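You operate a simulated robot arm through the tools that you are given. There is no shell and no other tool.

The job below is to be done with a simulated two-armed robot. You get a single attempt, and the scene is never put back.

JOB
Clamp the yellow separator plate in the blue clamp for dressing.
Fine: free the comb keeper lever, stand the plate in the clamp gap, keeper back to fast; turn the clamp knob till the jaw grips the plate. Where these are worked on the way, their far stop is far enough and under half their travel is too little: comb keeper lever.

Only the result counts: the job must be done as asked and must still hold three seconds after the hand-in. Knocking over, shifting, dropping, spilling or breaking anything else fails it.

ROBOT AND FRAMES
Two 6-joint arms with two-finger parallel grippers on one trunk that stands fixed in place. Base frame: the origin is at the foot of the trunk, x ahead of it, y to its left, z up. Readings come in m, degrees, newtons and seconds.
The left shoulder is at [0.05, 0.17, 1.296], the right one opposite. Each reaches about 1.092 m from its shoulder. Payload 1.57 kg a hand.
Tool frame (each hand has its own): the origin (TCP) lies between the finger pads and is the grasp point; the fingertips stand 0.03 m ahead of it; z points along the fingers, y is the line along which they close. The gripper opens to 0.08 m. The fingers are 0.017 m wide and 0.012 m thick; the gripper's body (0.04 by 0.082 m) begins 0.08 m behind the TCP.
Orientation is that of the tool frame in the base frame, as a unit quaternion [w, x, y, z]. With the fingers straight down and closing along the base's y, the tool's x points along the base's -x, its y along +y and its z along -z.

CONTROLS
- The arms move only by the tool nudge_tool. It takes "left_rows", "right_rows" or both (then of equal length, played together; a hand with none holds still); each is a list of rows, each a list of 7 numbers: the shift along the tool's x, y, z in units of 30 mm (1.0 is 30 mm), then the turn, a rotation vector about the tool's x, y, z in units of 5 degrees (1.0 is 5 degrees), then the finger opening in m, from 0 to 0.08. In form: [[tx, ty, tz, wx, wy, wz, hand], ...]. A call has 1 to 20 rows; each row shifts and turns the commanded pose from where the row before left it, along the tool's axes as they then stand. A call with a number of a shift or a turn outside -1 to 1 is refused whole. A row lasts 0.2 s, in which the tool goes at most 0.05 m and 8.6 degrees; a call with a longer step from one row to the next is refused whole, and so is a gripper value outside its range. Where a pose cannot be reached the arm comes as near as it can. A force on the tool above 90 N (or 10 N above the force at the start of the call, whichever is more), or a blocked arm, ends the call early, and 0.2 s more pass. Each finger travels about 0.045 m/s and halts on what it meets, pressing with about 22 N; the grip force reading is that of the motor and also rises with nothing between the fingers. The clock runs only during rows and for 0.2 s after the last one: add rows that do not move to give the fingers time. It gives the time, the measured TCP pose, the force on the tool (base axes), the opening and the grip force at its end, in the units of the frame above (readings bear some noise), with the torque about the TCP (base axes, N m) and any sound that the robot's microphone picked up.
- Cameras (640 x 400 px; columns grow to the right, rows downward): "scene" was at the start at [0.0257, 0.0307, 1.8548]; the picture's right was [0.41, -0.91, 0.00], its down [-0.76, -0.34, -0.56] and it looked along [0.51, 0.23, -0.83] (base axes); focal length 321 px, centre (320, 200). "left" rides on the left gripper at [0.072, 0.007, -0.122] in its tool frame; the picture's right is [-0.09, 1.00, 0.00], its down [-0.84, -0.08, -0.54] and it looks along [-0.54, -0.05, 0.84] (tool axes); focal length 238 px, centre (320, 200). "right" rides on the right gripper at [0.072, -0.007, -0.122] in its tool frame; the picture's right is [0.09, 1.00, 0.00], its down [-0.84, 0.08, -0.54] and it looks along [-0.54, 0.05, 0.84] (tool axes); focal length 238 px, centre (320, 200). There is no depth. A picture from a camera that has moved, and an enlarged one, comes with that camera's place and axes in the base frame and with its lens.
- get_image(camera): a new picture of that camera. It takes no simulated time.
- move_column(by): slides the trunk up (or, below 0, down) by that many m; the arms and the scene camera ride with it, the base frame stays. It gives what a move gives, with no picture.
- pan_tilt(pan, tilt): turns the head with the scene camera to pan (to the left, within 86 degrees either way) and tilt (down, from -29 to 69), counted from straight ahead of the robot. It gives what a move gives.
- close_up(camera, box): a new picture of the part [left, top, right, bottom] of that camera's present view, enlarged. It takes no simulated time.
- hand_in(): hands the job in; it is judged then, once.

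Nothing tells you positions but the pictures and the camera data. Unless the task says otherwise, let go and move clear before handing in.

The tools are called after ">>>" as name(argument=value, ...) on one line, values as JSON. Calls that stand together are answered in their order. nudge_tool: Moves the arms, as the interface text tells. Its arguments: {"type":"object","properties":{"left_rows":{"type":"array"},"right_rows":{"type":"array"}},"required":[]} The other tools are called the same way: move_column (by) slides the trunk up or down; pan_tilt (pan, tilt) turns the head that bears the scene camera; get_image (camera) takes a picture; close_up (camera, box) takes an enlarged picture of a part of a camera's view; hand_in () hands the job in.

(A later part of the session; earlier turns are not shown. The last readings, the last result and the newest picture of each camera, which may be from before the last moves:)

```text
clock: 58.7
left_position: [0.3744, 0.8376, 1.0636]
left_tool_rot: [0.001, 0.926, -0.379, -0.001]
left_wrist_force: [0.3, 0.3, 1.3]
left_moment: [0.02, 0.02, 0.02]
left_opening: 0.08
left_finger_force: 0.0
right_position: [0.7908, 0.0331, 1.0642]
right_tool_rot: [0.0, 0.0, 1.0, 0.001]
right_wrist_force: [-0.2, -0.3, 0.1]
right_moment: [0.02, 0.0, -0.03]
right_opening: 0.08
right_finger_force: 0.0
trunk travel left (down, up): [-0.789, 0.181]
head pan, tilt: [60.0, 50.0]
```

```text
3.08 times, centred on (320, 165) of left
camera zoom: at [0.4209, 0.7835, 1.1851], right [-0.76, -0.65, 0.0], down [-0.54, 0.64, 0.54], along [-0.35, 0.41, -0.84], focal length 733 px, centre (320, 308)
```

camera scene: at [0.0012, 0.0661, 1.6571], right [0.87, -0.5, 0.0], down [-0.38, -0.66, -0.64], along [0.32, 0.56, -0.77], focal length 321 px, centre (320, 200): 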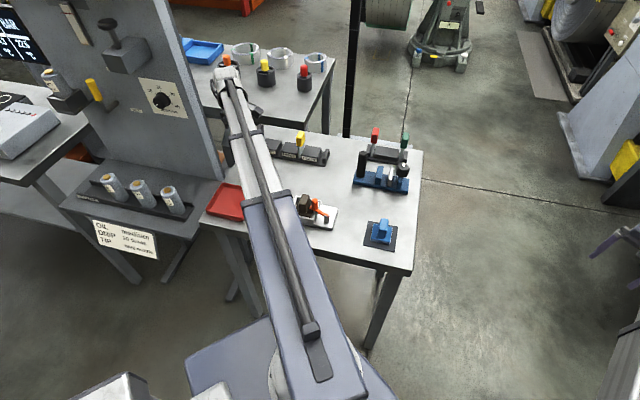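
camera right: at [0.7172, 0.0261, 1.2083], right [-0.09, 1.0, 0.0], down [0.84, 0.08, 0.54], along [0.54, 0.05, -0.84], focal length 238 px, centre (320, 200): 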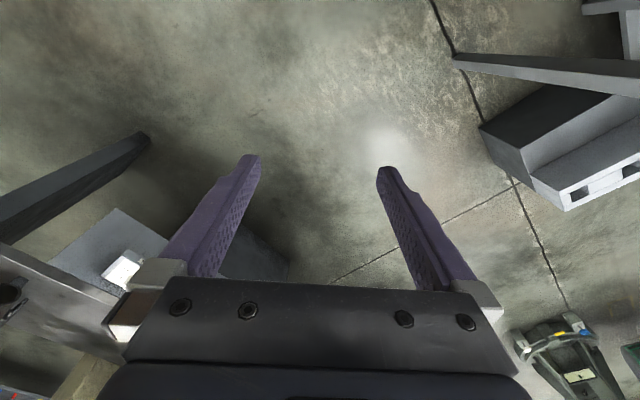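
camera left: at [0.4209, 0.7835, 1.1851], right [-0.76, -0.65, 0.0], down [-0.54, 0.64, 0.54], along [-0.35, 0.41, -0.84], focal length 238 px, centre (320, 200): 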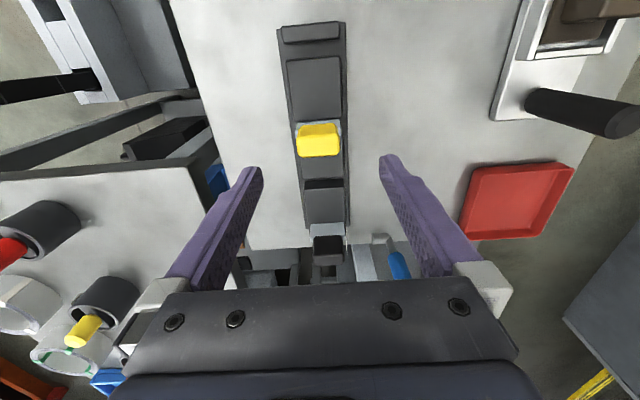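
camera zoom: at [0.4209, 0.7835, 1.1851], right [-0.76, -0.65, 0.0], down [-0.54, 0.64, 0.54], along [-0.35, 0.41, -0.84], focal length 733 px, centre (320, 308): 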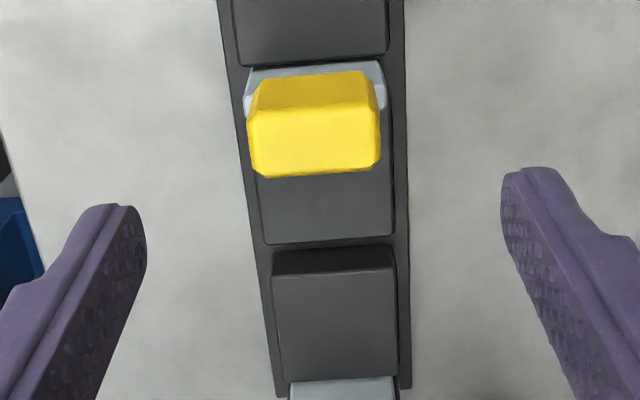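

The handle is centred between the open fingers. I'll shift a few millimetres and lower partway to check alignment.

>>> nudge_tool(left_rows=[[-0.2, -0.08, 0, 0, 0, 0, 0.08], [0, 0, 0, 0, 0, 0, 0.08]])

>>> move_column(by=-0.065)

>>> get_image(camera="left")

>>> close_up(camera="left", box=[230, 90, 410, 220])

>>> close_up(camera="scene", box=[220, 80, 420, 210])

```text
clock: 59.3
left_position: [0.3724, 0.8443, 1.0645]
left_tool_rot: [0.0, 0.925, -0.379, 0.001]
left_wrist_force: [-0.4, 1.4, 0.2]
left_moment: [0.03, -0.03, 0.0]
left_opening: 0.0798
left_finger_force: 0.0
right_position: [0.7896, 0.0325, 1.0642]
right_tool_rot: [0.001, 0.0, 1.0, -0.001]
right_wrist_force: [0.2, 0.2, 0.3]
right_moment: [0.04, -0.01, 0.01]
right_opening: 0.0801
right_finger_force: 0.1
trunk travel left (down, up): [-0.789, 0.181]
head pan, tilt: [60.0, 50.0]
```

```text
clock: 60.4
left_position: [0.3721, 0.8455, 0.9989]
left_tool_rot: [0.001, 0.926, -0.378, 0.0]
left_wrist_force: [0.1, -0.2, 0.1]
left_moment: [0.0, 0.0, 0.0]
left_opening: 0.0799
left_finger_force: 0.0
right_position: [0.7904, 0.033, 0.998]
right_tool_rot: [0.0, -0.001, 1.0, 0.0]
right_wrist_force: [0.3, -0.3, -0.9]
right_moment: [0.01, -0.01, -0.01]
right_opening: 0.0801
right_finger_force: 0.1
trunk travel left (down, up): [-0.724, 0.246]
head pan, tilt: [60.0, 50.0]
```

```text
taken
camera left: at [0.4183, 0.7897, 1.1202], right [-0.76, -0.65, 0.0], down [-0.54, 0.64, 0.54], along [-0.35, 0.41, -0.84], focal length 238 px, centre (320, 200)
```

left: 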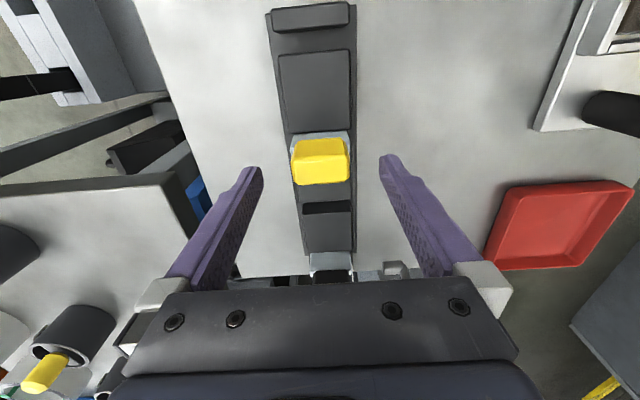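

```text
3.08 times, centred on (320, 155) of left
camera zoom: at [0.4183, 0.7897, 1.1202], right [-0.76, -0.65, 0.0], down [-0.54, 0.64, 0.54], along [-0.35, 0.41, -0.84], focal length 733 px, centre (320, 338)
```

zoom: 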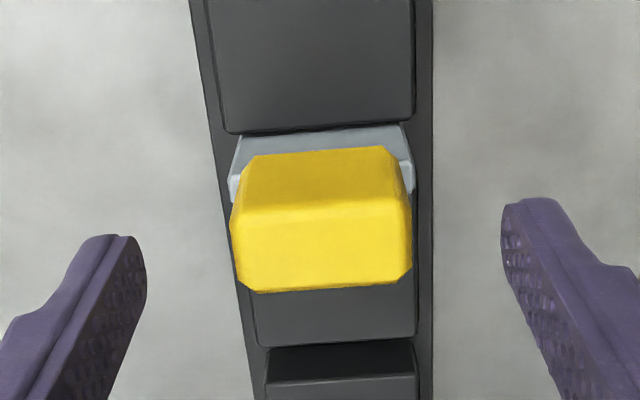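

```text
3.08 times, centred on (320, 145) of scene
camera zoom: at [-0.0008, 0.0682, 1.6757], right [0.87, -0.5, 0.0], down [-0.38, -0.66, -0.64], along [0.32, 0.56, -0.77], focal length 986 px, centre (320, 369)
```

zoom: 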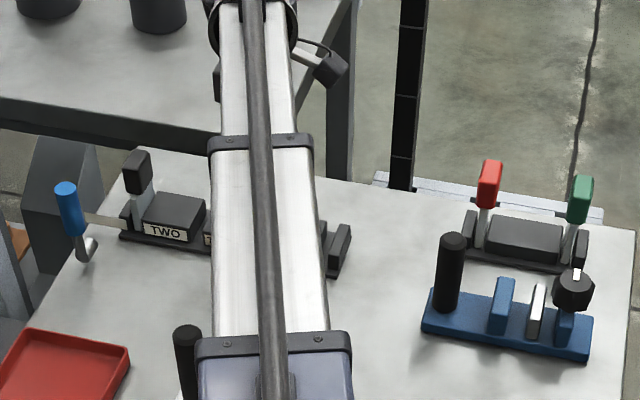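

Alignment is close; I'll shift 4 mm and lower to handle height, then check before closing.

>>> nudge_tool(left_rows=[[-0.12, 0, 0, 0, 0, 0, 0.08], [0, 0, 0, 0, 0, 0, 0.08]])

>>> move_column(by=-0.043)

>>> get_image(camera="left")

>>> close_up(camera="left", box=[230, 90, 410, 220])

```text
clock: 61.0
left_position: [0.3694, 0.8458, 0.9985]
left_tool_rot: [0.001, 0.925, -0.379, 0.0]
left_wrist_force: [-0.1, 0.7, 0.1]
left_moment: [0.01, -0.01, -0.02]
left_opening: 0.08
left_finger_force: 0.0
right_position: [0.7895, 0.034, 0.999]
right_tool_rot: [0.0, 0.0, 1.0, 0.0]
right_wrist_force: [0.7, 0.1, 0.3]
right_moment: [0.01, 0.0, 0.03]
right_opening: 0.0801
right_finger_force: 0.0
trunk travel left (down, up): [-0.724, 0.246]
head pan, tilt: [60.0, 50.0]
```

```text
clock: 61.8
left_position: [0.3705, 0.8465, 0.9561]
left_tool_rot: [0.001, 0.926, -0.378, 0.0]
left_wrist_force: [0.0, 0.4, 0.3]
left_moment: [0.0, 0.03, -0.03]
left_opening: 0.0801
left_finger_force: 0.0
right_position: [0.7888, 0.0329, 0.9569]
right_tool_rot: [0.0, 0.0, 1.0, 0.0]
right_wrist_force: [0.4, 0.3, 0.2]
right_moment: [0.01, 0.02, -0.01]
right_opening: 0.0798
right_finger_force: 0.0
trunk travel left (down, up): [-0.681, 0.289]
head pan, tilt: [60.0, 50.0]
```

```text
taken
camera left: at [0.4156, 0.7923, 1.0771], right [-0.76, -0.65, 0.0], down [-0.54, 0.64, 0.54], along [-0.35, 0.41, -0.84], focal length 238 px, centre (320, 200)
```

left: 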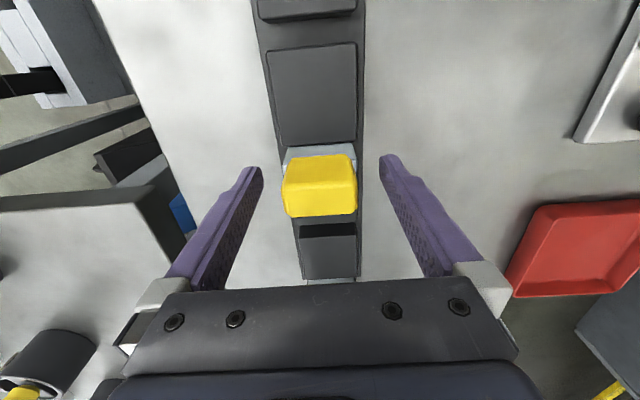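

```text
3.08 times, centred on (320, 155) of left
camera zoom: at [0.4156, 0.7923, 1.0771], right [-0.76, -0.65, 0.0], down [-0.54, 0.64, 0.54], along [-0.35, 0.41, -0.84], focal length 733 px, centre (320, 338)
```

zoom: 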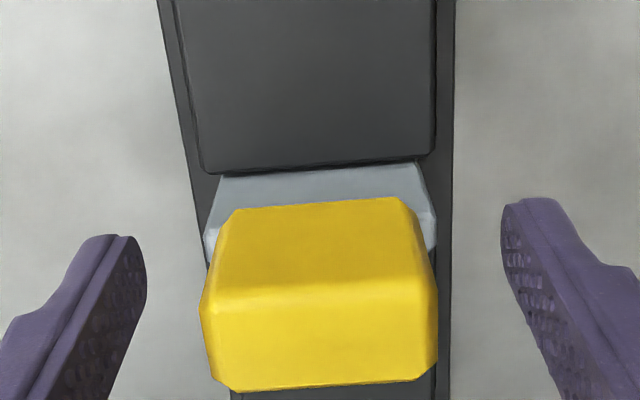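

Handle mid-height is at the pads. Closing on the handle.

>>> nudge_tool(left_rows=[[0, 0, 0, 0, 0, 0, 0.07], [0, 0, 0, 0, 0, 0, 0.055], [0, 0, 0, 0, 0, 0, 0.04], [0, 0, 0, 0, 0, 0, 0.025], [0, 0, 0, 0, 0, 0, 0.01], [0, 0, 0, 0, 0, 0, 0.0], [0, 0, 0, 0, 0, 0, 0.0]])

>>> get_image(camera="left")

>>> close_up(camera="left", box=[230, 90, 410, 220])

```text
clock: 63.4
left_position: [0.3706, 0.8473, 0.9563]
left_tool_rot: [0.002, 0.926, -0.378, -0.001]
left_wrist_force: [-0.4, -0.3, 0.2]
left_moment: [0.01, -0.04, 0.01]
left_opening: 0.0491
left_finger_force: 22.0
right_position: [0.789, 0.0331, 0.9557]
right_tool_rot: [0.0, 0.0, 1.0, 0.0]
right_wrist_force: [0.5, 0.1, -0.2]
right_moment: [0.02, -0.01, -0.04]
right_opening: 0.0801
right_finger_force: 0.0
trunk travel left (down, up): [-0.681, 0.289]
head pan, tilt: [60.0, 50.0]
```

```text
taken
camera left: at [0.4156, 0.7923, 1.077], right [-0.76, -0.65, 0.0], down [-0.54, 0.64, 0.54], along [-0.35, 0.41, -0.84], focal length 238 px, centre (320, 200)
```

left: 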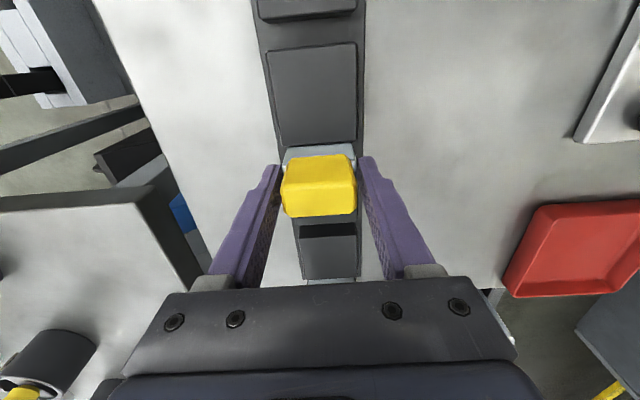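

```text
3.08 times, centred on (320, 155) of left
camera zoom: at [0.4156, 0.7923, 1.077], right [-0.76, -0.65, 0.0], down [-0.54, 0.64, 0.54], along [-0.35, 0.41, -0.84], focal length 733 px, centre (320, 338)
```

zoom: 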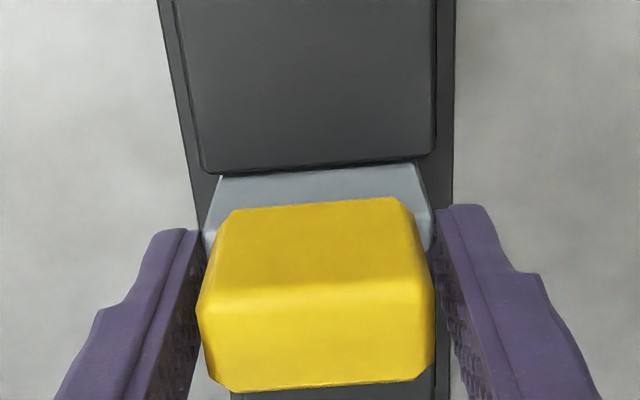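

The fingertips caught the wider plate shoulders (49 mm). I'd rather hold the handle block, so I'll open, raise 13 mm and close again.

>>> nudge_tool(left_rows=[[0, 0, 0, 0, 0, 0, 0.06], [0, 0, 0, 0, 0, 0, 0.07], [0, 0, 0, 0, 0, 0, 0.07]])

>>> move_column(by=0.013)

>>> nudge_tool(left_rows=[[0, 0, 0, 0, 0, 0, 0.055], [0, 0, 0, 0, 0, 0, 0.04], [0, 0, 0, 0, 0, 0, 0.025], [0, 0, 0, 0, 0, 0, 0.01], [0, 0, 0, 0, 0, 0, 0.0], [0, 0, 0, 0, 0, 0, 0.0]])

>>> close_up(camera="left", box=[230, 90, 410, 220])

```text
clock: 64.2
left_position: [0.3702, 0.8475, 0.9555]
left_tool_rot: [0.001, 0.925, -0.379, 0.0]
left_wrist_force: [0.1, 0.2, 0.5]
left_moment: [0.01, 0.0, 0.03]
left_opening: 0.0701
left_finger_force: 0.1
right_position: [0.7896, 0.0329, 0.956]
right_tool_rot: [-0.001, 0.001, 1.0, 0.0]
right_wrist_force: [-1.0, -0.4, -0.5]
right_moment: [0.0, 0.02, 0.0]
right_opening: 0.0797
right_finger_force: 0.0
trunk travel left (down, up): [-0.681, 0.289]
head pan, tilt: [60.0, 50.0]
```

```text
clock: 64.8
left_position: [0.3698, 0.8464, 0.9697]
left_tool_rot: [0.001, 0.926, -0.378, -0.001]
left_wrist_force: [0.2, -0.4, -0.4]
left_moment: [0.01, 0.0, 0.0]
left_opening: 0.0699
left_finger_force: 0.0
right_position: [0.7898, 0.0329, 0.9686]
right_tool_rot: [-0.001, 0.0, 1.0, 0.0]
right_wrist_force: [-0.4, 0.1, 0.1]
right_moment: [0.0, -0.01, -0.01]
right_opening: 0.08
right_finger_force: 0.0
trunk travel left (down, up): [-0.694, 0.276]
head pan, tilt: [60.0, 50.0]
```

```text
clock: 66.2
left_position: [0.3693, 0.8456, 0.969]
left_tool_rot: [0.0, 0.925, -0.379, -0.001]
left_wrist_force: [0.2, -0.1, 0.1]
left_moment: [0.04, 0.03, 0.0]
left_opening: 0.0395
left_finger_force: 22.5
right_position: [0.7896, 0.033, 0.9678]
right_tool_rot: [0.001, -0.001, 1.0, 0.0]
right_wrist_force: [-0.2, 0.5, -0.3]
right_moment: [0.03, 0.0, -0.03]
right_opening: 0.0798
right_finger_force: 0.0
trunk travel left (down, up): [-0.694, 0.276]
head pan, tilt: [60.0, 50.0]
```

```text
3.08 times, centred on (320, 155) of left
camera zoom: at [0.4156, 0.7924, 1.09], right [-0.76, -0.65, 0.0], down [-0.54, 0.64, 0.54], along [-0.35, 0.41, -0.84], focal length 733 px, centre (320, 338)
```

zoom: 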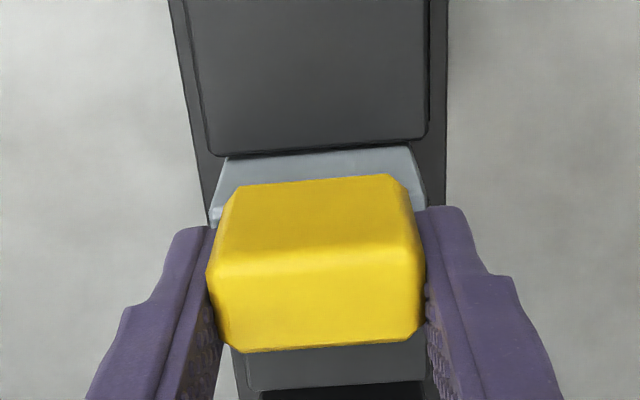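

Now the handle itself is held (39.5 mm). I'll lift slightly and check that the comb lets it go.

>>> move_column(by=0.015)

>>> close_up(camera="left", box=[230, 90, 410, 220])

```text
clock: 66.9
left_position: [0.3699, 0.8471, 0.9825]
left_tool_rot: [0.001, 0.925, -0.379, 0.0]
left_wrist_force: [-0.6, -0.3, -1.6]
left_moment: [-0.02, -0.03, -0.01]
left_opening: 0.0397
left_finger_force: 21.7
right_position: [0.7905, 0.032, 0.9842]
right_tool_rot: [0.0, 0.0, 1.0, 0.0]
right_wrist_force: [0.6, -1.1, 0.6]
right_moment: [-0.02, -0.01, 0.01]
right_opening: 0.0798
right_finger_force: 0.0
trunk travel left (down, up): [-0.709, 0.261]
head pan, tilt: [60.0, 50.0]
```

```text
3.08 times, centred on (320, 155) of left
camera zoom: at [0.4158, 0.7925, 1.1048], right [-0.76, -0.65, 0.0], down [-0.54, 0.64, 0.54], along [-0.35, 0.41, -0.84], focal length 733 px, centre (320, 338)
```

zoom: 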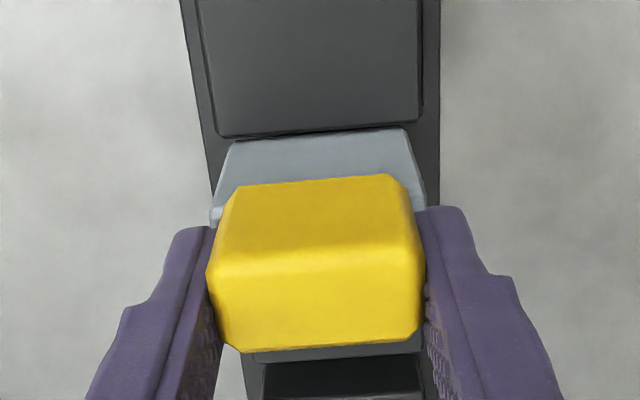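

The plate rises freely. I'll lift it well clear and carry it over the clamp gap.

>>> move_column(by=0.13)

>>> nudge_tool(left_rows=[[0.4, 0.08, 0, 0, 0, 0, 0], [0.73, 0.152, 0, 0, 0, 0, 0], [0.73, 0.152, 0, 0, 0, 0, 0], [0.73, 0.152, 0, 0, 0, 0, 0], [0.73, 0.152, 0, 0, 0, 0, 0], [0.73, 0.152, 0, 0, 0, 0, 0], [0.73, 0.152, 0, 0, 0, 0, 0], [0.73, 0.152, 0, 0, 0, 0, 0], [0.73, 0.152, 0, 0, 0, 0, 0], [0.73, 0.152, 0, 0, 0, 0, 0], [0.73, 0.152, 0, 0, 0, 0, 0], [0.73, 0.152, 0, 0, 0, 0, 0], [0.73, 0.152, 0, 0, 0, 0, 0], [0.73, 0.152, 0, 0, 0, 0, 0], [0.32, 0.07, 0, 0, 0, 0, 0], [0, 0, 0, 0, 0, 0, 0]])

>>> get_image(camera="left")

>>> get_image(camera="scene")

```text
clock: 68.5
left_position: [0.3696, 0.8463, 1.113]
left_tool_rot: [0.001, 0.925, -0.379, 0.0]
left_wrist_force: [-0.1, -0.5, -0.8]
left_moment: [0.02, 0.01, 0.03]
left_opening: 0.0395
left_finger_force: 22.3
right_position: [0.7905, 0.0327, 1.1131]
right_tool_rot: [0.0, 0.0, 1.0, -0.001]
right_wrist_force: [0.0, 0.1, -0.2]
right_moment: [0.01, 0.04, 0.01]
right_opening: 0.08
right_finger_force: 0.1
trunk travel left (down, up): [-0.839, 0.131]
head pan, tilt: [60.0, 50.0]
```

```text
clock: 71.8
left_position: [0.5454, 0.5864, 1.1143]
left_tool_rot: [0.001, 0.926, -0.378, 0.0]
left_wrist_force: [0.5, 0.6, -0.6]
left_moment: [-0.01, 0.03, -0.01]
left_opening: 0.0394
left_finger_force: 21.7
right_position: [0.7904, 0.0331, 1.114]
right_tool_rot: [0.0, 0.0, 1.0, 0.0]
right_wrist_force: [-0.8, -0.2, -0.3]
right_moment: [-0.05, 0.02, 0.01]
right_opening: 0.08
right_finger_force: 0.1
trunk travel left (down, up): [-0.839, 0.131]
head pan, tilt: [60.0, 50.0]
```

```text
taken
camera left: at [0.59, 0.5317, 1.235], right [-0.76, -0.65, 0.0], down [-0.54, 0.64, 0.54], along [-0.35, 0.41, -0.84], focal length 238 px, centre (320, 200)
```

left: 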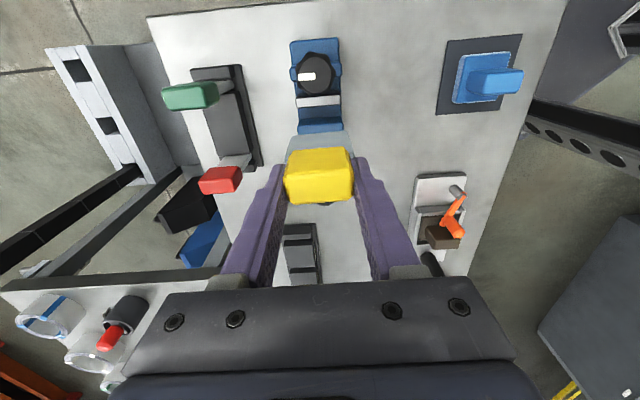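

```text
taken
camera scene: at [-0.0006, 0.0685, 1.7906], right [0.87, -0.5, 0.0], down [-0.38, -0.66, -0.64], along [0.32, 0.56, -0.77], focal length 321 px, centre (320, 200)
```

scene: 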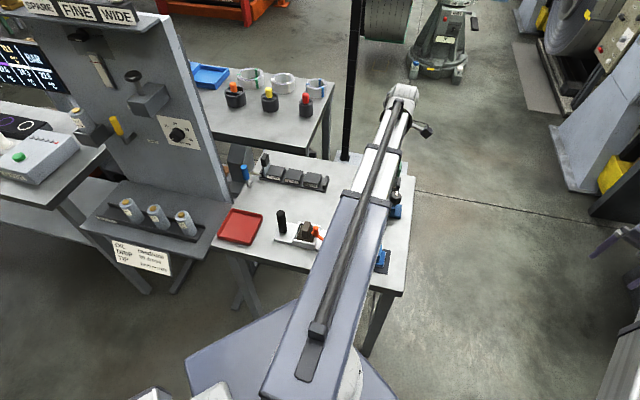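

>>> close_up(camera="left", box=[270, 30, 370, 210])

>>> close_up(camera="left", box=[285, 85, 355, 145])

```text
2.22 times, centred on (320, 120) of left
camera zoom: at [0.59, 0.5317, 1.235], right [-0.76, -0.65, 0.0], down [-0.54, 0.64, 0.54], along [-0.35, 0.41, -0.84], focal length 530 px, centre (320, 378)
```

zoom: 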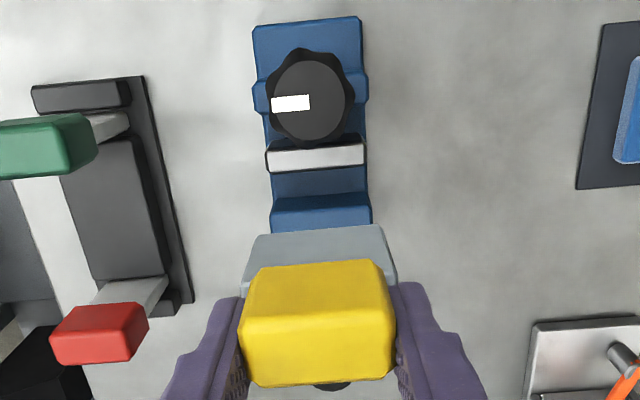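

```text
6.67 times, centred on (320, 115) of left
camera zoom: at [0.59, 0.5317, 1.235], right [-0.76, -0.65, 0.0], down [-0.54, 0.64, 0.54], along [-0.35, 0.41, -0.84], focal length 1589 px, centre (320, 767)
```

zoom: 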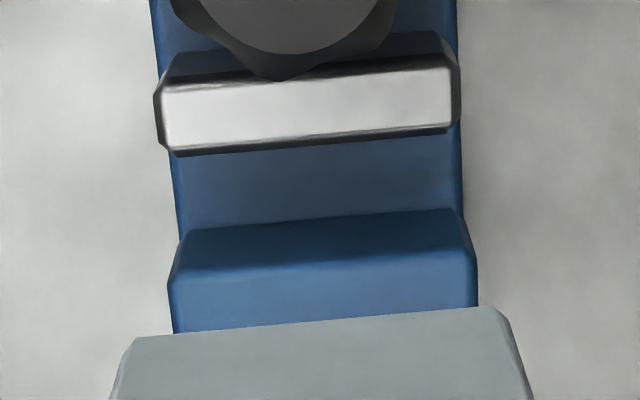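

From two views the gap lies between u=-0.0415 and -0.0201 (21 mm wide), jaw tops are at z≈0.927 and the clamp base at z≈0.899. The plate is within 3 mm of the gap centre, so I'll correct that and lower to just above the jaws.

>>> nudge_tool(left_rows=[[-0.09, 0.02, 0, 0, 0, 0, 0], [0, 0, 0, 0, 0, 0, 0]])

>>> move_column(by=-0.083)

>>> get_image(camera="left")

>>> close_up(camera="left", box=[270, 70, 370, 210])

```text
clock: 72.5
left_position: [0.5418, 0.5875, 1.1138]
left_tool_rot: [0.001, 0.925, -0.379, -0.001]
left_wrist_force: [-0.5, -0.1, -0.5]
left_moment: [0.03, -0.02, 0.01]
left_opening: 0.0395
left_finger_force: 22.1
right_position: [0.7903, 0.0319, 1.1134]
right_tool_rot: [0.0, 0.0, 1.0, 0.0]
right_wrist_force: [-0.2, -0.4, -0.5]
right_moment: [0.0, 0.02, 0.0]
right_opening: 0.08
right_finger_force: 0.1
trunk travel left (down, up): [-0.839, 0.131]
head pan, tilt: [60.0, 50.0]
```

```text
clock: 73.6
left_position: [0.5407, 0.5873, 1.0307]
left_tool_rot: [0.0, 0.926, -0.379, 0.0]
left_wrist_force: [-0.7, -0.5, 0.0]
left_moment: [-0.01, -0.04, 0.02]
left_opening: 0.0397
left_finger_force: 22.5
right_position: [0.7896, 0.0329, 1.0311]
right_tool_rot: [0.001, 0.0, 1.0, 0.0]
right_wrist_force: [0.2, -0.3, -0.3]
right_moment: [-0.01, -0.01, 0.01]
right_opening: 0.08
right_finger_force: 0.1
trunk travel left (down, up): [-0.756, 0.214]
head pan, tilt: [60.0, 50.0]
```

```text
taken
camera left: at [0.5872, 0.5332, 1.1521], right [-0.76, -0.65, 0.0], down [-0.54, 0.64, 0.54], along [-0.35, 0.41, -0.84], focal length 238 px, centre (320, 200)
```

left: 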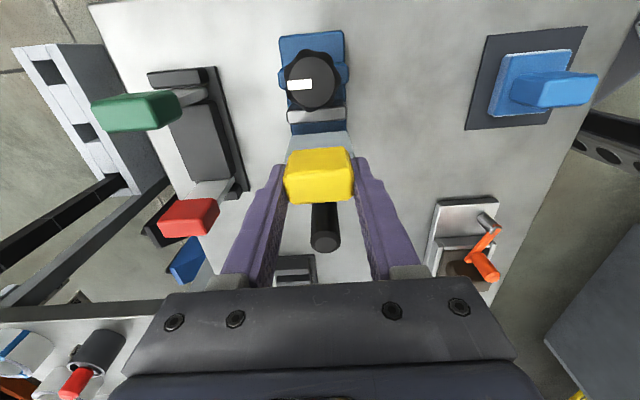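

```text
2.86 times, centred on (320, 140) of left
camera zoom: at [0.5872, 0.5332, 1.1521], right [-0.76, -0.65, 0.0], down [-0.54, 0.64, 0.54], along [-0.35, 0.41, -0.84], focal length 681 px, centre (320, 371)
```

zoom: 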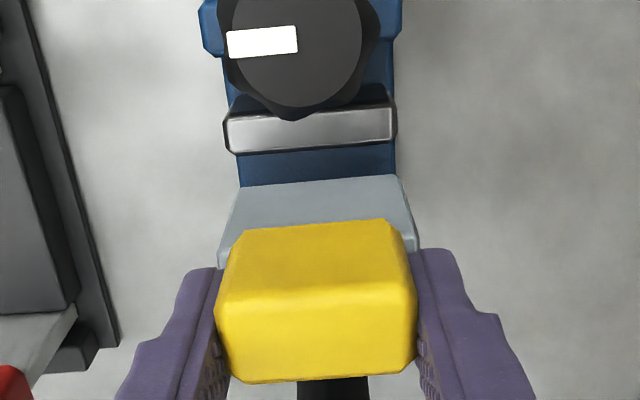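

The plate bottom is centred over the gap with about 6 mm each side. I'll nudge 2 mm sideways and lower it in, stopping just above the base.

>>> nudge_tool(left_rows=[[0, -0.07, 0, 0, 0, 0, 0], [0, 0, 0, 0, 0, 0, 0]])

>>> move_column(by=-0.033)

>>> close_up(camera="left", box=[270, 70, 370, 210])

```text
clock: 74.2
left_position: [0.5447, 0.5896, 1.0309]
left_tool_rot: [0.001, 0.926, -0.379, -0.001]
left_wrist_force: [-0.1, 1.0, -1.3]
left_moment: [0.0, -0.01, 0.01]
left_opening: 0.0393
left_finger_force: 21.9
right_position: [0.7901, 0.0322, 1.0303]
right_tool_rot: [0.0, 0.0, 1.0, -0.001]
right_wrist_force: [1.4, -0.8, 0.4]
right_moment: [0.02, 0.02, -0.01]
right_opening: 0.0801
right_finger_force: 0.1
trunk travel left (down, up): [-0.756, 0.214]
head pan, tilt: [60.0, 50.0]
```

```text
clock: 75.0
left_position: [0.5436, 0.5902, 0.9973]
left_tool_rot: [0.0, 0.925, -0.379, -0.001]
left_wrist_force: [-0.6, 0.0, -1.0]
left_moment: [0.03, -0.01, 0.01]
left_opening: 0.0395
left_finger_force: 21.9
right_position: [0.789, 0.0337, 0.9984]
right_tool_rot: [0.001, 0.0, 1.0, 0.0]
right_wrist_force: [0.3, 0.4, -0.4]
right_moment: [-0.01, 0.06, 0.02]
right_opening: 0.08
right_finger_force: 0.0
trunk travel left (down, up): [-0.723, 0.247]
head pan, tilt: [60.0, 50.0]
```

```text
2.86 times, centred on (320, 140) of left
camera zoom: at [0.5888, 0.5347, 1.1191], right [-0.76, -0.65, 0.0], down [-0.54, 0.64, 0.54], along [-0.35, 0.41, -0.84], focal length 681 px, centre (320, 371)
```

zoom: 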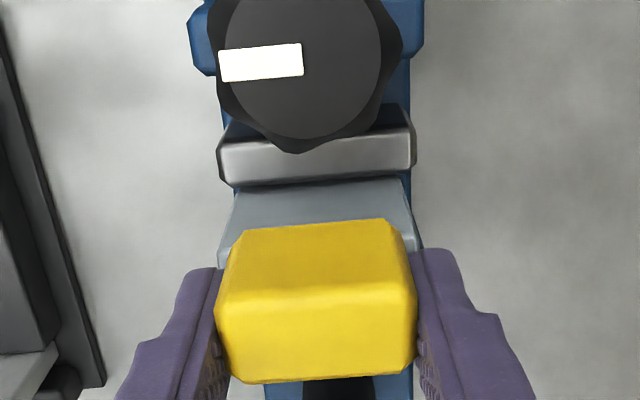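

The plate is entering the gap cleanly. Now small lowering steps, watching the force for contact with the base.

>>> move_column(by=-0.005)

>>> move_column(by=-0.003)

```text
clock: 75.6
left_position: [0.5432, 0.5892, 0.9929]
left_tool_rot: [0.0, 0.925, -0.379, 0.0]
left_wrist_force: [-1.3, 0.3, -0.5]
left_moment: [0.0, 0.01, -0.02]
left_opening: 0.0395
left_finger_force: 22.3
right_position: [0.7899, 0.033, 0.9931]
right_tool_rot: [0.0, 0.0, 1.0, 0.0]
right_wrist_force: [-0.2, -0.1, -0.6]
right_moment: [0.03, 0.0, -0.01]
right_opening: 0.08
right_finger_force: 0.1
trunk travel left (down, up): [-0.718, 0.252]
head pan, tilt: [60.0, 50.0]
```

```text
clock: 76.1
left_position: [0.5424, 0.5897, 0.989]
left_tool_rot: [0.001, 0.926, -0.378, 0.001]
left_wrist_force: [-0.1, -0.3, -0.6]
left_moment: [0.0, -0.01, 0.04]
left_opening: 0.0397
left_finger_force: 22.2
right_position: [0.789, 0.033, 0.989]
right_tool_rot: [0.0, 0.001, 1.0, 0.0]
right_wrist_force: [-0.1, 0.2, -0.2]
right_moment: [-0.01, 0.01, -0.01]
right_opening: 0.0798
right_finger_force: 0.1
trunk travel left (down, up): [-0.715, 0.255]
head pan, tilt: [60.0, 50.0]
```

>>> move_column(by=-0.002)

>>> move_column(by=-0.002)

>>> close_up(camera="left", box=[270, 70, 370, 210])

```text
clock: 76.6
left_position: [0.543, 0.5885, 0.9865]
left_tool_rot: [0.001, 0.926, -0.378, -0.001]
left_wrist_force: [-0.3, -1.2, -0.6]
left_moment: [-0.02, -0.01, -0.01]
left_opening: 0.0395
left_finger_force: 21.7
right_position: [0.7891, 0.0334, 0.9877]
right_tool_rot: [0.0, 0.0, 1.0, 0.0]
right_wrist_force: [0.1, -0.3, -0.4]
right_moment: [0.0, -0.01, 0.0]
right_opening: 0.0801
right_finger_force: 0.0
trunk travel left (down, up): [-0.713, 0.257]
head pan, tilt: [60.0, 50.0]
```

```text
clock: 77.1
left_position: [0.5436, 0.5891, 0.9864]
left_tool_rot: [0.001, 0.926, -0.379, 0.0]
left_wrist_force: [0.6, 0.4, 0.7]
left_moment: [0.0, 0.06, -0.02]
left_opening: 0.0394
left_finger_force: 22.2
right_position: [0.7903, 0.0339, 0.9869]
right_tool_rot: [0.0, 0.0, 1.0, 0.0]
right_wrist_force: [0.9, -0.1, 0.4]
right_moment: [0.02, -0.01, -0.01]
right_opening: 0.08
right_finger_force: 0.0
trunk travel left (down, up): [-0.711, 0.259]
head pan, tilt: [60.0, 50.0]
```

```text
2.86 times, centred on (320, 140) of left
camera zoom: at [0.5888, 0.5347, 1.107], right [-0.76, -0.65, 0.0], down [-0.54, 0.64, 0.54], along [-0.35, 0.41, -0.84], focal length 681 px, centre (320, 371)
```

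zoom: 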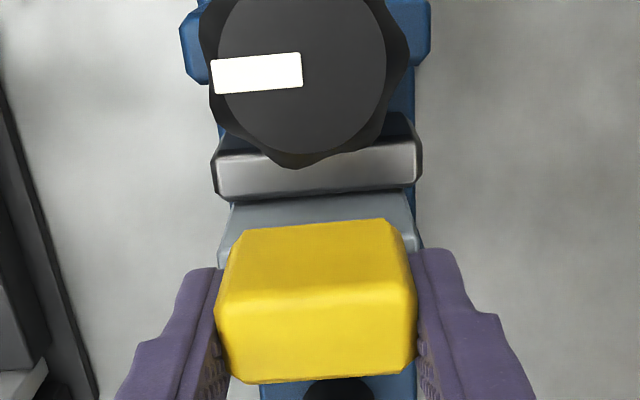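

>>> move_column(by=-0.002)

>>> move_column(by=-0.002)

>>> move_column(by=-0.002)

```text
clock: 77.6
left_position: [0.5424, 0.59, 0.9838]
left_tool_rot: [0.001, 0.925, -0.38, 0.0]
left_wrist_force: [-0.5, 0.3, -0.9]
left_moment: [0.05, 0.01, -0.01]
left_opening: 0.0394
left_finger_force: 22.5
right_position: [0.7888, 0.0327, 0.9835]
right_tool_rot: [0.0, 0.0, 1.0, 0.0]
right_wrist_force: [0.1, 1.0, -0.7]
right_moment: [0.01, 0.02, 0.01]
right_opening: 0.08
right_finger_force: 0.0
trunk travel left (down, up): [-0.709, 0.261]
head pan, tilt: [60.0, 50.0]
```

```text
clock: 78.2
left_position: [0.5438, 0.5899, 0.9813]
left_tool_rot: [0.001, 0.926, -0.378, 0.0]
left_wrist_force: [-0.2, -0.4, -0.7]
left_moment: [0.02, -0.01, -0.03]
left_opening: 0.0397
left_finger_force: 21.9
right_position: [0.7898, 0.0339, 0.9812]
right_tool_rot: [0.0, 0.0, 1.0, 0.0]
right_wrist_force: [-0.1, -0.5, 0.3]
right_moment: [-0.01, -0.02, 0.01]
right_opening: 0.0799
right_finger_force: 0.1
trunk travel left (down, up): [-0.707, 0.263]
head pan, tilt: [60.0, 50.0]
```

```text
clock: 78.7
left_position: [0.5433, 0.5888, 0.9802]
left_tool_rot: [0.001, 0.926, -0.378, 0.0]
left_wrist_force: [-0.1, -0.6, -0.8]
left_moment: [0.03, -0.02, -0.03]
left_opening: 0.0394
left_finger_force: 22.2
right_position: [0.7895, 0.0324, 0.9808]
right_tool_rot: [0.0, 0.001, 1.0, 0.0]
right_wrist_force: [0.7, -0.4, -0.1]
right_moment: [-0.01, -0.01, 0.01]
right_opening: 0.08
right_finger_force: 0.0
trunk travel left (down, up): [-0.705, 0.265]
head pan, tilt: [60.0, 50.0]
```

>>> move_column(by=-0.002)

>>> move_column(by=-0.002)

>>> move_column(by=-0.002)

>>> close_up(camera="left", box=[270, 70, 370, 210])

```text
clock: 79.2
left_position: [0.5436, 0.589, 0.9798]
left_tool_rot: [0.0, 0.925, -0.379, -0.001]
left_wrist_force: [1.0, 2.2, 13.3]
left_moment: [0.11, -0.17, -0.03]
left_opening: 0.0394
left_finger_force: 22.0
right_position: [0.7897, 0.0328, 0.9789]
right_tool_rot: [0.0, 0.0, 1.0, 0.0]
right_wrist_force: [-0.1, -0.4, 0.3]
right_moment: [0.02, 0.02, 0.01]
right_opening: 0.08
right_finger_force: 0.1
trunk travel left (down, up): [-0.703, 0.267]
head pan, tilt: [60.0, 50.0]
```

```text
clock: 79.7
left_position: [0.5424, 0.5891, 0.9764]
left_tool_rot: [0.0, 0.926, -0.378, 0.0]
left_wrist_force: [3.0, 4.8, 17.3]
left_moment: [0.11, -0.16, -0.01]
left_opening: 0.0397
left_finger_force: 22.3
right_position: [0.789, 0.0325, 0.9769]
right_tool_rot: [0.0, 0.0, 1.0, 0.001]
right_wrist_force: [-0.5, -0.3, -0.3]
right_moment: [-0.01, -0.04, 0.01]
right_opening: 0.0799
right_finger_force: 0.1
trunk travel left (down, up): [-0.701, 0.269]
head pan, tilt: [60.0, 50.0]
```

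```text
clock: 80.2
left_position: [0.5426, 0.5879, 0.976]
left_tool_rot: [0.0, 0.925, -0.379, 0.001]
left_wrist_force: [6.9, 8.6, 36.4]
left_moment: [0.24, -0.34, 0.05]
left_opening: 0.0395
left_finger_force: 22.0
right_position: [0.7884, 0.0322, 0.9751]
right_tool_rot: [0.001, 0.0, 1.0, 0.0]
right_wrist_force: [-1.0, -0.4, 0.1]
right_moment: [-0.01, 0.0, 0.0]
right_opening: 0.08
right_finger_force: 0.0
trunk travel left (down, up): [-0.699, 0.271]
head pan, tilt: [60.0, 50.0]
```

```text
2.86 times, centred on (320, 140) of left
camera zoom: at [0.5879, 0.5339, 1.0969], right [-0.76, -0.65, 0.0], down [-0.54, 0.64, 0.54], along [-0.35, 0.41, -0.84], focal length 681 px, centre (320, 371)
```

zoom: 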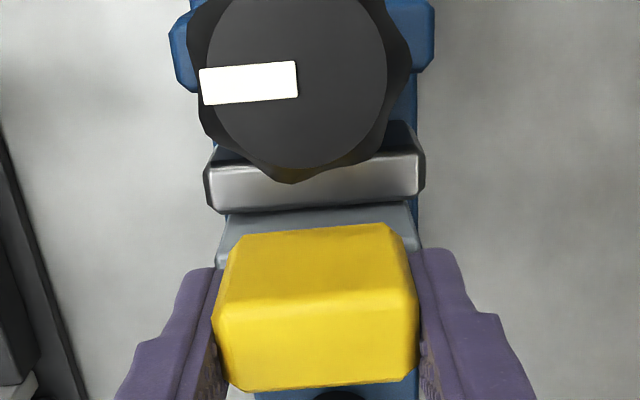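

The plate bottomed on the clamp base. I'll ease the pressure by 3 mm and then release gently.

>>> move_column(by=0.004)

>>> nudge_tool(left_rows=[[0, 0, 0, 0, 0, 0, 0.04], [0, 0, 0, 0, 0, 0, 0.042], [0, 0, 0, 0, 0, 0, 0.046], [0, 0, 0, 0, 0, 0, 0.052], [0, 0, 0, 0, 0, 0, 0.06], [0, 0, 0, 0, 0, 0, 0.07], [0, 0, 0, 0, 0, 0, 0.08], [0, 0, 0, 0, 0, 0, 0.08]])

>>> close_up(camera="left", box=[250, 70, 390, 220])

```text
clock: 80.8
left_position: [0.5428, 0.587, 0.9779]
left_tool_rot: [0.002, 0.925, -0.379, -0.001]
left_wrist_force: [0.5, 0.6, -0.4]
left_moment: [0.01, 0.01, 0.0]
left_opening: 0.0394
left_finger_force: 21.9
right_position: [0.789, 0.0325, 0.978]
right_tool_rot: [0.0, 0.0, 1.0, 0.0]
right_wrist_force: [0.3, -0.1, 0.1]
right_moment: [0.0, -0.01, 0.0]
right_opening: 0.0801
right_finger_force: 0.1
trunk travel left (down, up): [-0.703, 0.267]
head pan, tilt: [60.0, 50.0]
```

```text
clock: 82.6
left_position: [0.5432, 0.5906, 0.9768]
left_tool_rot: [0.0, 0.926, -0.378, 0.0]
left_wrist_force: [0.3, -0.4, 0.6]
left_moment: [0.03, 0.01, 0.0]
left_opening: 0.0802
left_finger_force: 0.1
right_position: [0.7905, 0.0322, 0.9776]
right_tool_rot: [0.001, -0.001, 1.0, 0.001]
right_wrist_force: [-0.3, 0.3, 0.0]
right_moment: [0.0, -0.02, 0.01]
right_opening: 0.0799
right_finger_force: 0.0
trunk travel left (down, up): [-0.703, 0.267]
head pan, tilt: [60.0, 50.0]
```

```text
2.67 times, centred on (320, 145) of left
camera zoom: at [0.5889, 0.5347, 1.099], right [-0.76, -0.65, 0.0], down [-0.54, 0.64, 0.54], along [-0.35, 0.41, -0.84], focal length 636 px, centre (320, 347)
```

zoom: 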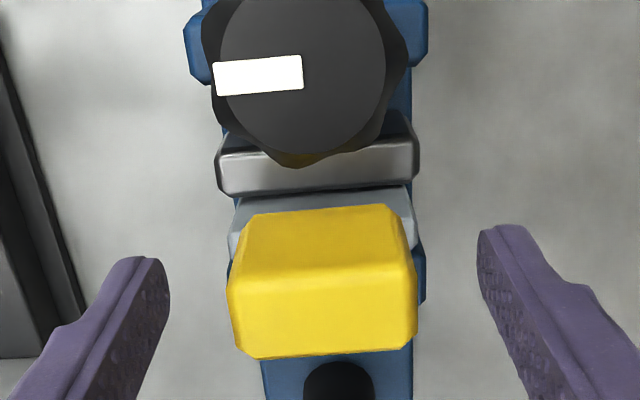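

The plate stands on its own in the gap. I'll rise straight up and check it from the scene camera.

>>> move_column(by=0.12)

>>> get_image(camera="left")

>>> close_up(camera="left", box=[260, 20, 380, 220])

```text
clock: 84.1
left_position: [0.5439, 0.5889, 1.0977]
left_tool_rot: [0.001, 0.925, -0.379, 0.0]
left_wrist_force: [-0.2, 0.0, -0.6]
left_moment: [-0.03, 0.06, 0.01]
left_opening: 0.0801
left_finger_force: 0.0
right_position: [0.7907, 0.0338, 1.0966]
right_tool_rot: [0.0, 0.001, 1.0, 0.0]
right_wrist_force: [-0.1, 0.0, -0.2]
right_moment: [0.03, 0.0, 0.01]
right_opening: 0.0804
right_finger_force: 0.1
trunk travel left (down, up): [-0.823, 0.147]
head pan, tilt: [60.0, 50.0]
```

```text
taken
camera left: at [0.589, 0.5348, 1.2189], right [-0.76, -0.65, 0.0], down [-0.54, 0.64, 0.54], along [-0.35, 0.41, -0.84], focal length 238 px, centre (320, 200)
```

left: 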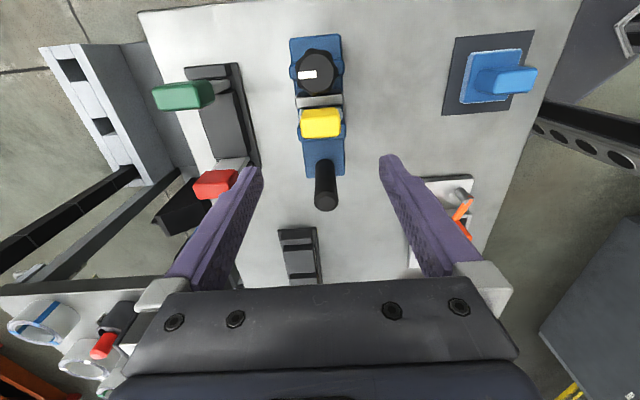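

```text
2.00 times, centred on (320, 120) of left
camera zoom: at [0.589, 0.5348, 1.2189], right [-0.76, -0.65, 0.0], down [-0.54, 0.64, 0.54], along [-0.35, 0.41, -0.84], focal length 477 px, centre (320, 360)
```

zoom: 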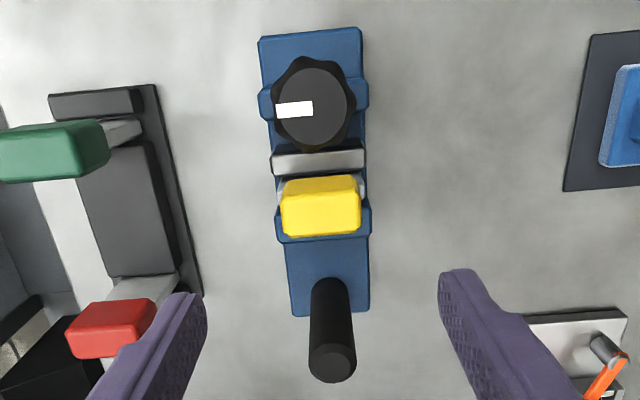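

The plate stands upright in the clamp. Now I'll return to the keeper lever, stopping short to view it from above.

>>> nudge_tool(left_rows=[[-0.93, 0.069, 0, 0, 0, 0, 0.06], [-0.93, 0.069, 0, 0, 0, 0, 0.06], [-0.93, 0.069, 0, 0, 0, 0, 0.06], [-0.93, 0.069, 0, 0, 0, 0, 0.06], [-0.93, 0.069, 0, 0, 0, 0, 0.06], [-0.93, 0.069, 0, 0, 0, 0, 0.06], [-0.93, 0.069, 0, 0, 0, 0, 0.06], [-0.93, 0.069, 0, 0, 0, 0, 0.06], [-0.93, 0.069, 0, 0, 0, 0, 0.06], [-0.93, 0.069, 0, 0, 0, 0, 0.06], [-0.93, 0.069, 0, 0, 0, 0, 0.06], [-0.93, 0.069, 0, 0, 0, 0, 0.06], [-0.93, 0.069, 0, 0, 0, 0, 0.06], [-0.93, 0.069, 0, 0, 0, 0, 0.06], [-0.93, 0.069, 0, 0, 0, 0, 0.06], [-0.93, 0.069, 0, 0, 0, 0, 0.06], [0, 0, 0, 0, 0, 0, 0.06]])

>>> get_image(camera="left")

>>> close_up(camera="scene", box=[320, 100, 440, 220])

```text
clock: 87.7
left_position: [0.2013, 0.8782, 1.0967]
left_tool_rot: [0.001, 0.925, -0.379, 0.0]
left_wrist_force: [-1.1, -0.7, 0.1]
left_moment: [-0.03, 0.0, 0.0]
left_opening: 0.0598
left_finger_force: 0.0
right_position: [0.7896, 0.0323, 1.0979]
right_tool_rot: [0.0, 0.0, 1.0, 0.0]
right_wrist_force: [-0.4, -0.3, -0.1]
right_moment: [0.01, -0.01, 0.02]
right_opening: 0.08
right_finger_force: 0.2
trunk travel left (down, up): [-0.823, 0.147]
head pan, tilt: [60.0, 50.0]
```

```text
taken
camera left: at [0.2466, 0.8232, 1.2191], right [-0.76, -0.65, 0.0], down [-0.54, 0.64, 0.54], along [-0.35, 0.41, -0.84], focal length 238 px, centre (320, 200)
```

left: 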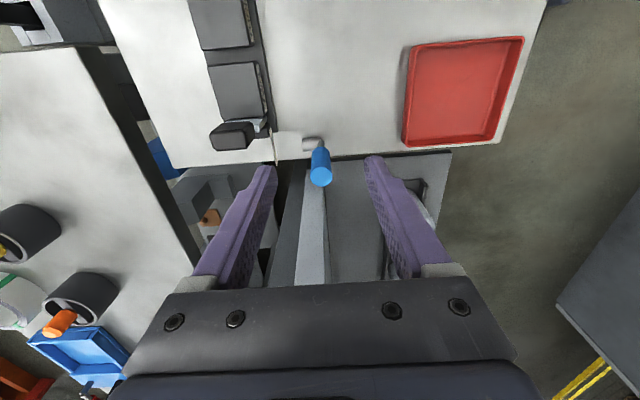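

```text
3.33 times, centred on (380, 160) of scene
camera zoom: at [-0.0003, 0.0681, 1.7746], right [0.87, -0.5, 0.0], down [-0.38, -0.66, -0.64], along [0.32, 0.56, -0.77], focal length 1069 px, centre (120, 333)
```

zoom: 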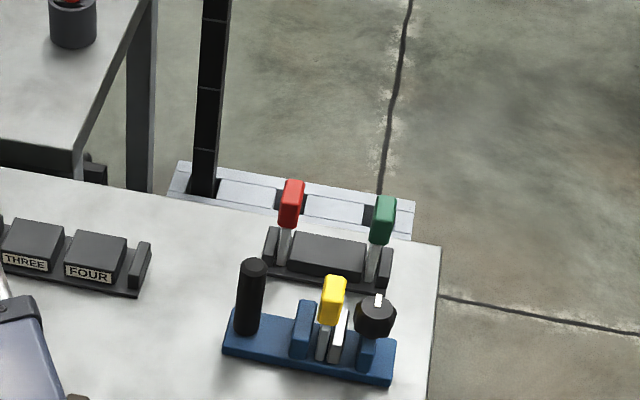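

The plate is upright in the clamp and the lever still stands at its far stop. I'll move over the lever and lower the open fingers around it.

>>> nudge_tool(left_rows=[[-0.7, -0.04, 0, 0, 0, 0, 0.05], [-0.68, -0.04, 0, 0, 0, 0, 0.05], [0, 0, 0, 0, 0, 0, 0.05]])

>>> move_column(by=-0.06)

>>> get_image(camera="left")

```text
clock: 88.5
left_position: [0.1719, 0.9094, 1.098]
left_tool_rot: [0.001, 0.926, -0.378, 0.0]
left_wrist_force: [0.2, -0.1, -0.3]
left_moment: [-0.04, -0.03, 0.0]
left_opening: 0.0501
left_finger_force: 0.0
right_position: [0.7893, 0.0333, 1.0974]
right_tool_rot: [0.0, 0.001, 1.0, -0.001]
right_wrist_force: [-0.7, -0.3, 0.4]
right_moment: [-0.03, -0.03, 0.01]
right_opening: 0.0796
right_finger_force: 0.0
trunk travel left (down, up): [-0.823, 0.147]
head pan, tilt: [60.0, 50.0]
```

```text
clock: 89.5
left_position: [0.1729, 0.908, 1.0374]
left_tool_rot: [0.001, 0.925, -0.379, 0.0]
left_wrist_force: [-1.0, 0.3, 0.6]
left_moment: [0.0, -0.01, 0.0]
left_opening: 0.0498
left_finger_force: 0.1
right_position: [0.7895, 0.0334, 1.0377]
right_tool_rot: [0.0, 0.0, 1.0, 0.0]
right_wrist_force: [0.3, 0.4, 0.0]
right_moment: [0.01, -0.01, 0.01]
right_opening: 0.08
right_finger_force: 0.0
trunk travel left (down, up): [-0.763, 0.207]
head pan, tilt: [60.0, 50.0]
```

```text
taken
camera left: at [0.2185, 0.8544, 1.1591], right [-0.76, -0.65, 0.0], down [-0.54, 0.64, 0.54], along [-0.35, 0.41, -0.84], focal length 238 px, centre (320, 200)
```

left: 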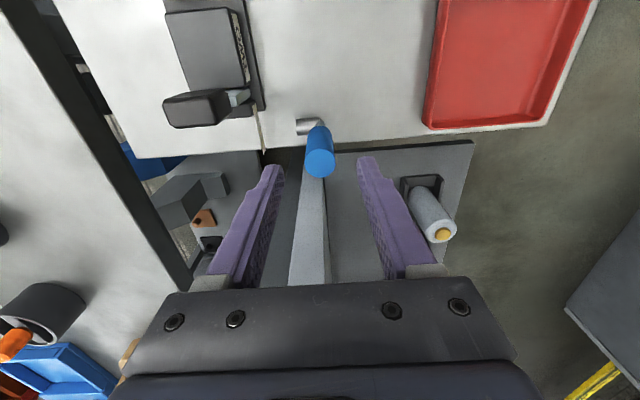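

The lever is centred between the fingers. Lowering and closing on it.

>>> move_column(by=-0.055)

>>> nudge_tool(left_rows=[[0, 0, 0, 0, 0, 0, 0.035], [0, 0, 0, 0, 0, 0, 0.02], [0, 0, 0, 0, 0, 0, 0.0], [0, 0, 0, 0, 0, 0, 0.0], [0, 0, 0, 0, 0, 0, 0.0]])

>>> get_image(camera="left")

```text
clock: 90.4
left_position: [0.1727, 0.9094, 0.9832]
left_tool_rot: [0.001, 0.925, -0.379, 0.0]
left_wrist_force: [-0.4, 0.2, 0.0]
left_moment: [-0.04, 0.03, 0.02]
left_opening: 0.05
left_finger_force: 0.1
right_position: [0.789, 0.0333, 0.983]
right_tool_rot: [0.001, 0.0, 1.0, 0.0]
right_wrist_force: [-0.8, -0.1, -0.3]
right_moment: [0.02, -0.03, -0.03]
right_opening: 0.0797
right_finger_force: 0.1
trunk travel left (down, up): [-0.708, 0.262]
head pan, tilt: [60.0, 50.0]
```

```text
clock: 91.6
left_position: [0.1736, 0.9095, 0.9838]
left_tool_rot: [0.001, 0.926, -0.378, 0.0]
left_wrist_force: [-1.4, -3.0, -1.3]
left_moment: [0.08, -0.13, 0.01]
left_opening: 0.0222
left_finger_force: 35.1
right_position: [0.789, 0.0321, 0.9826]
right_tool_rot: [0.0, 0.0, 1.0, 0.0]
right_wrist_force: [-0.7, 0.1, 1.0]
right_moment: [0.0, 0.01, 0.02]
right_opening: 0.0798
right_finger_force: 0.1
trunk travel left (down, up): [-0.708, 0.262]
head pan, tilt: [60.0, 50.0]
```

```text
taken
camera left: at [0.2185, 0.8543, 1.1041], right [-0.76, -0.65, 0.0], down [-0.54, 0.64, 0.54], along [-0.35, 0.41, -0.84], focal length 238 px, centre (320, 200)
```

left: 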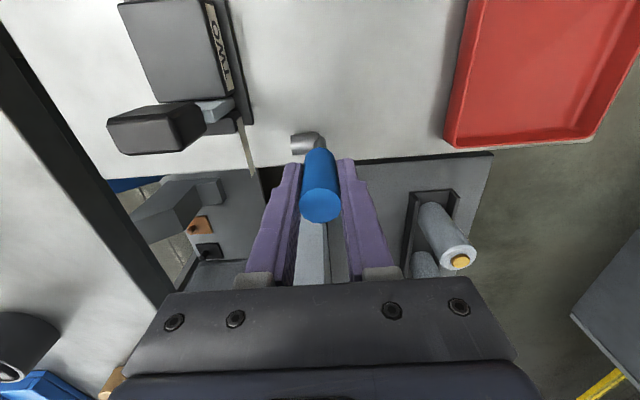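

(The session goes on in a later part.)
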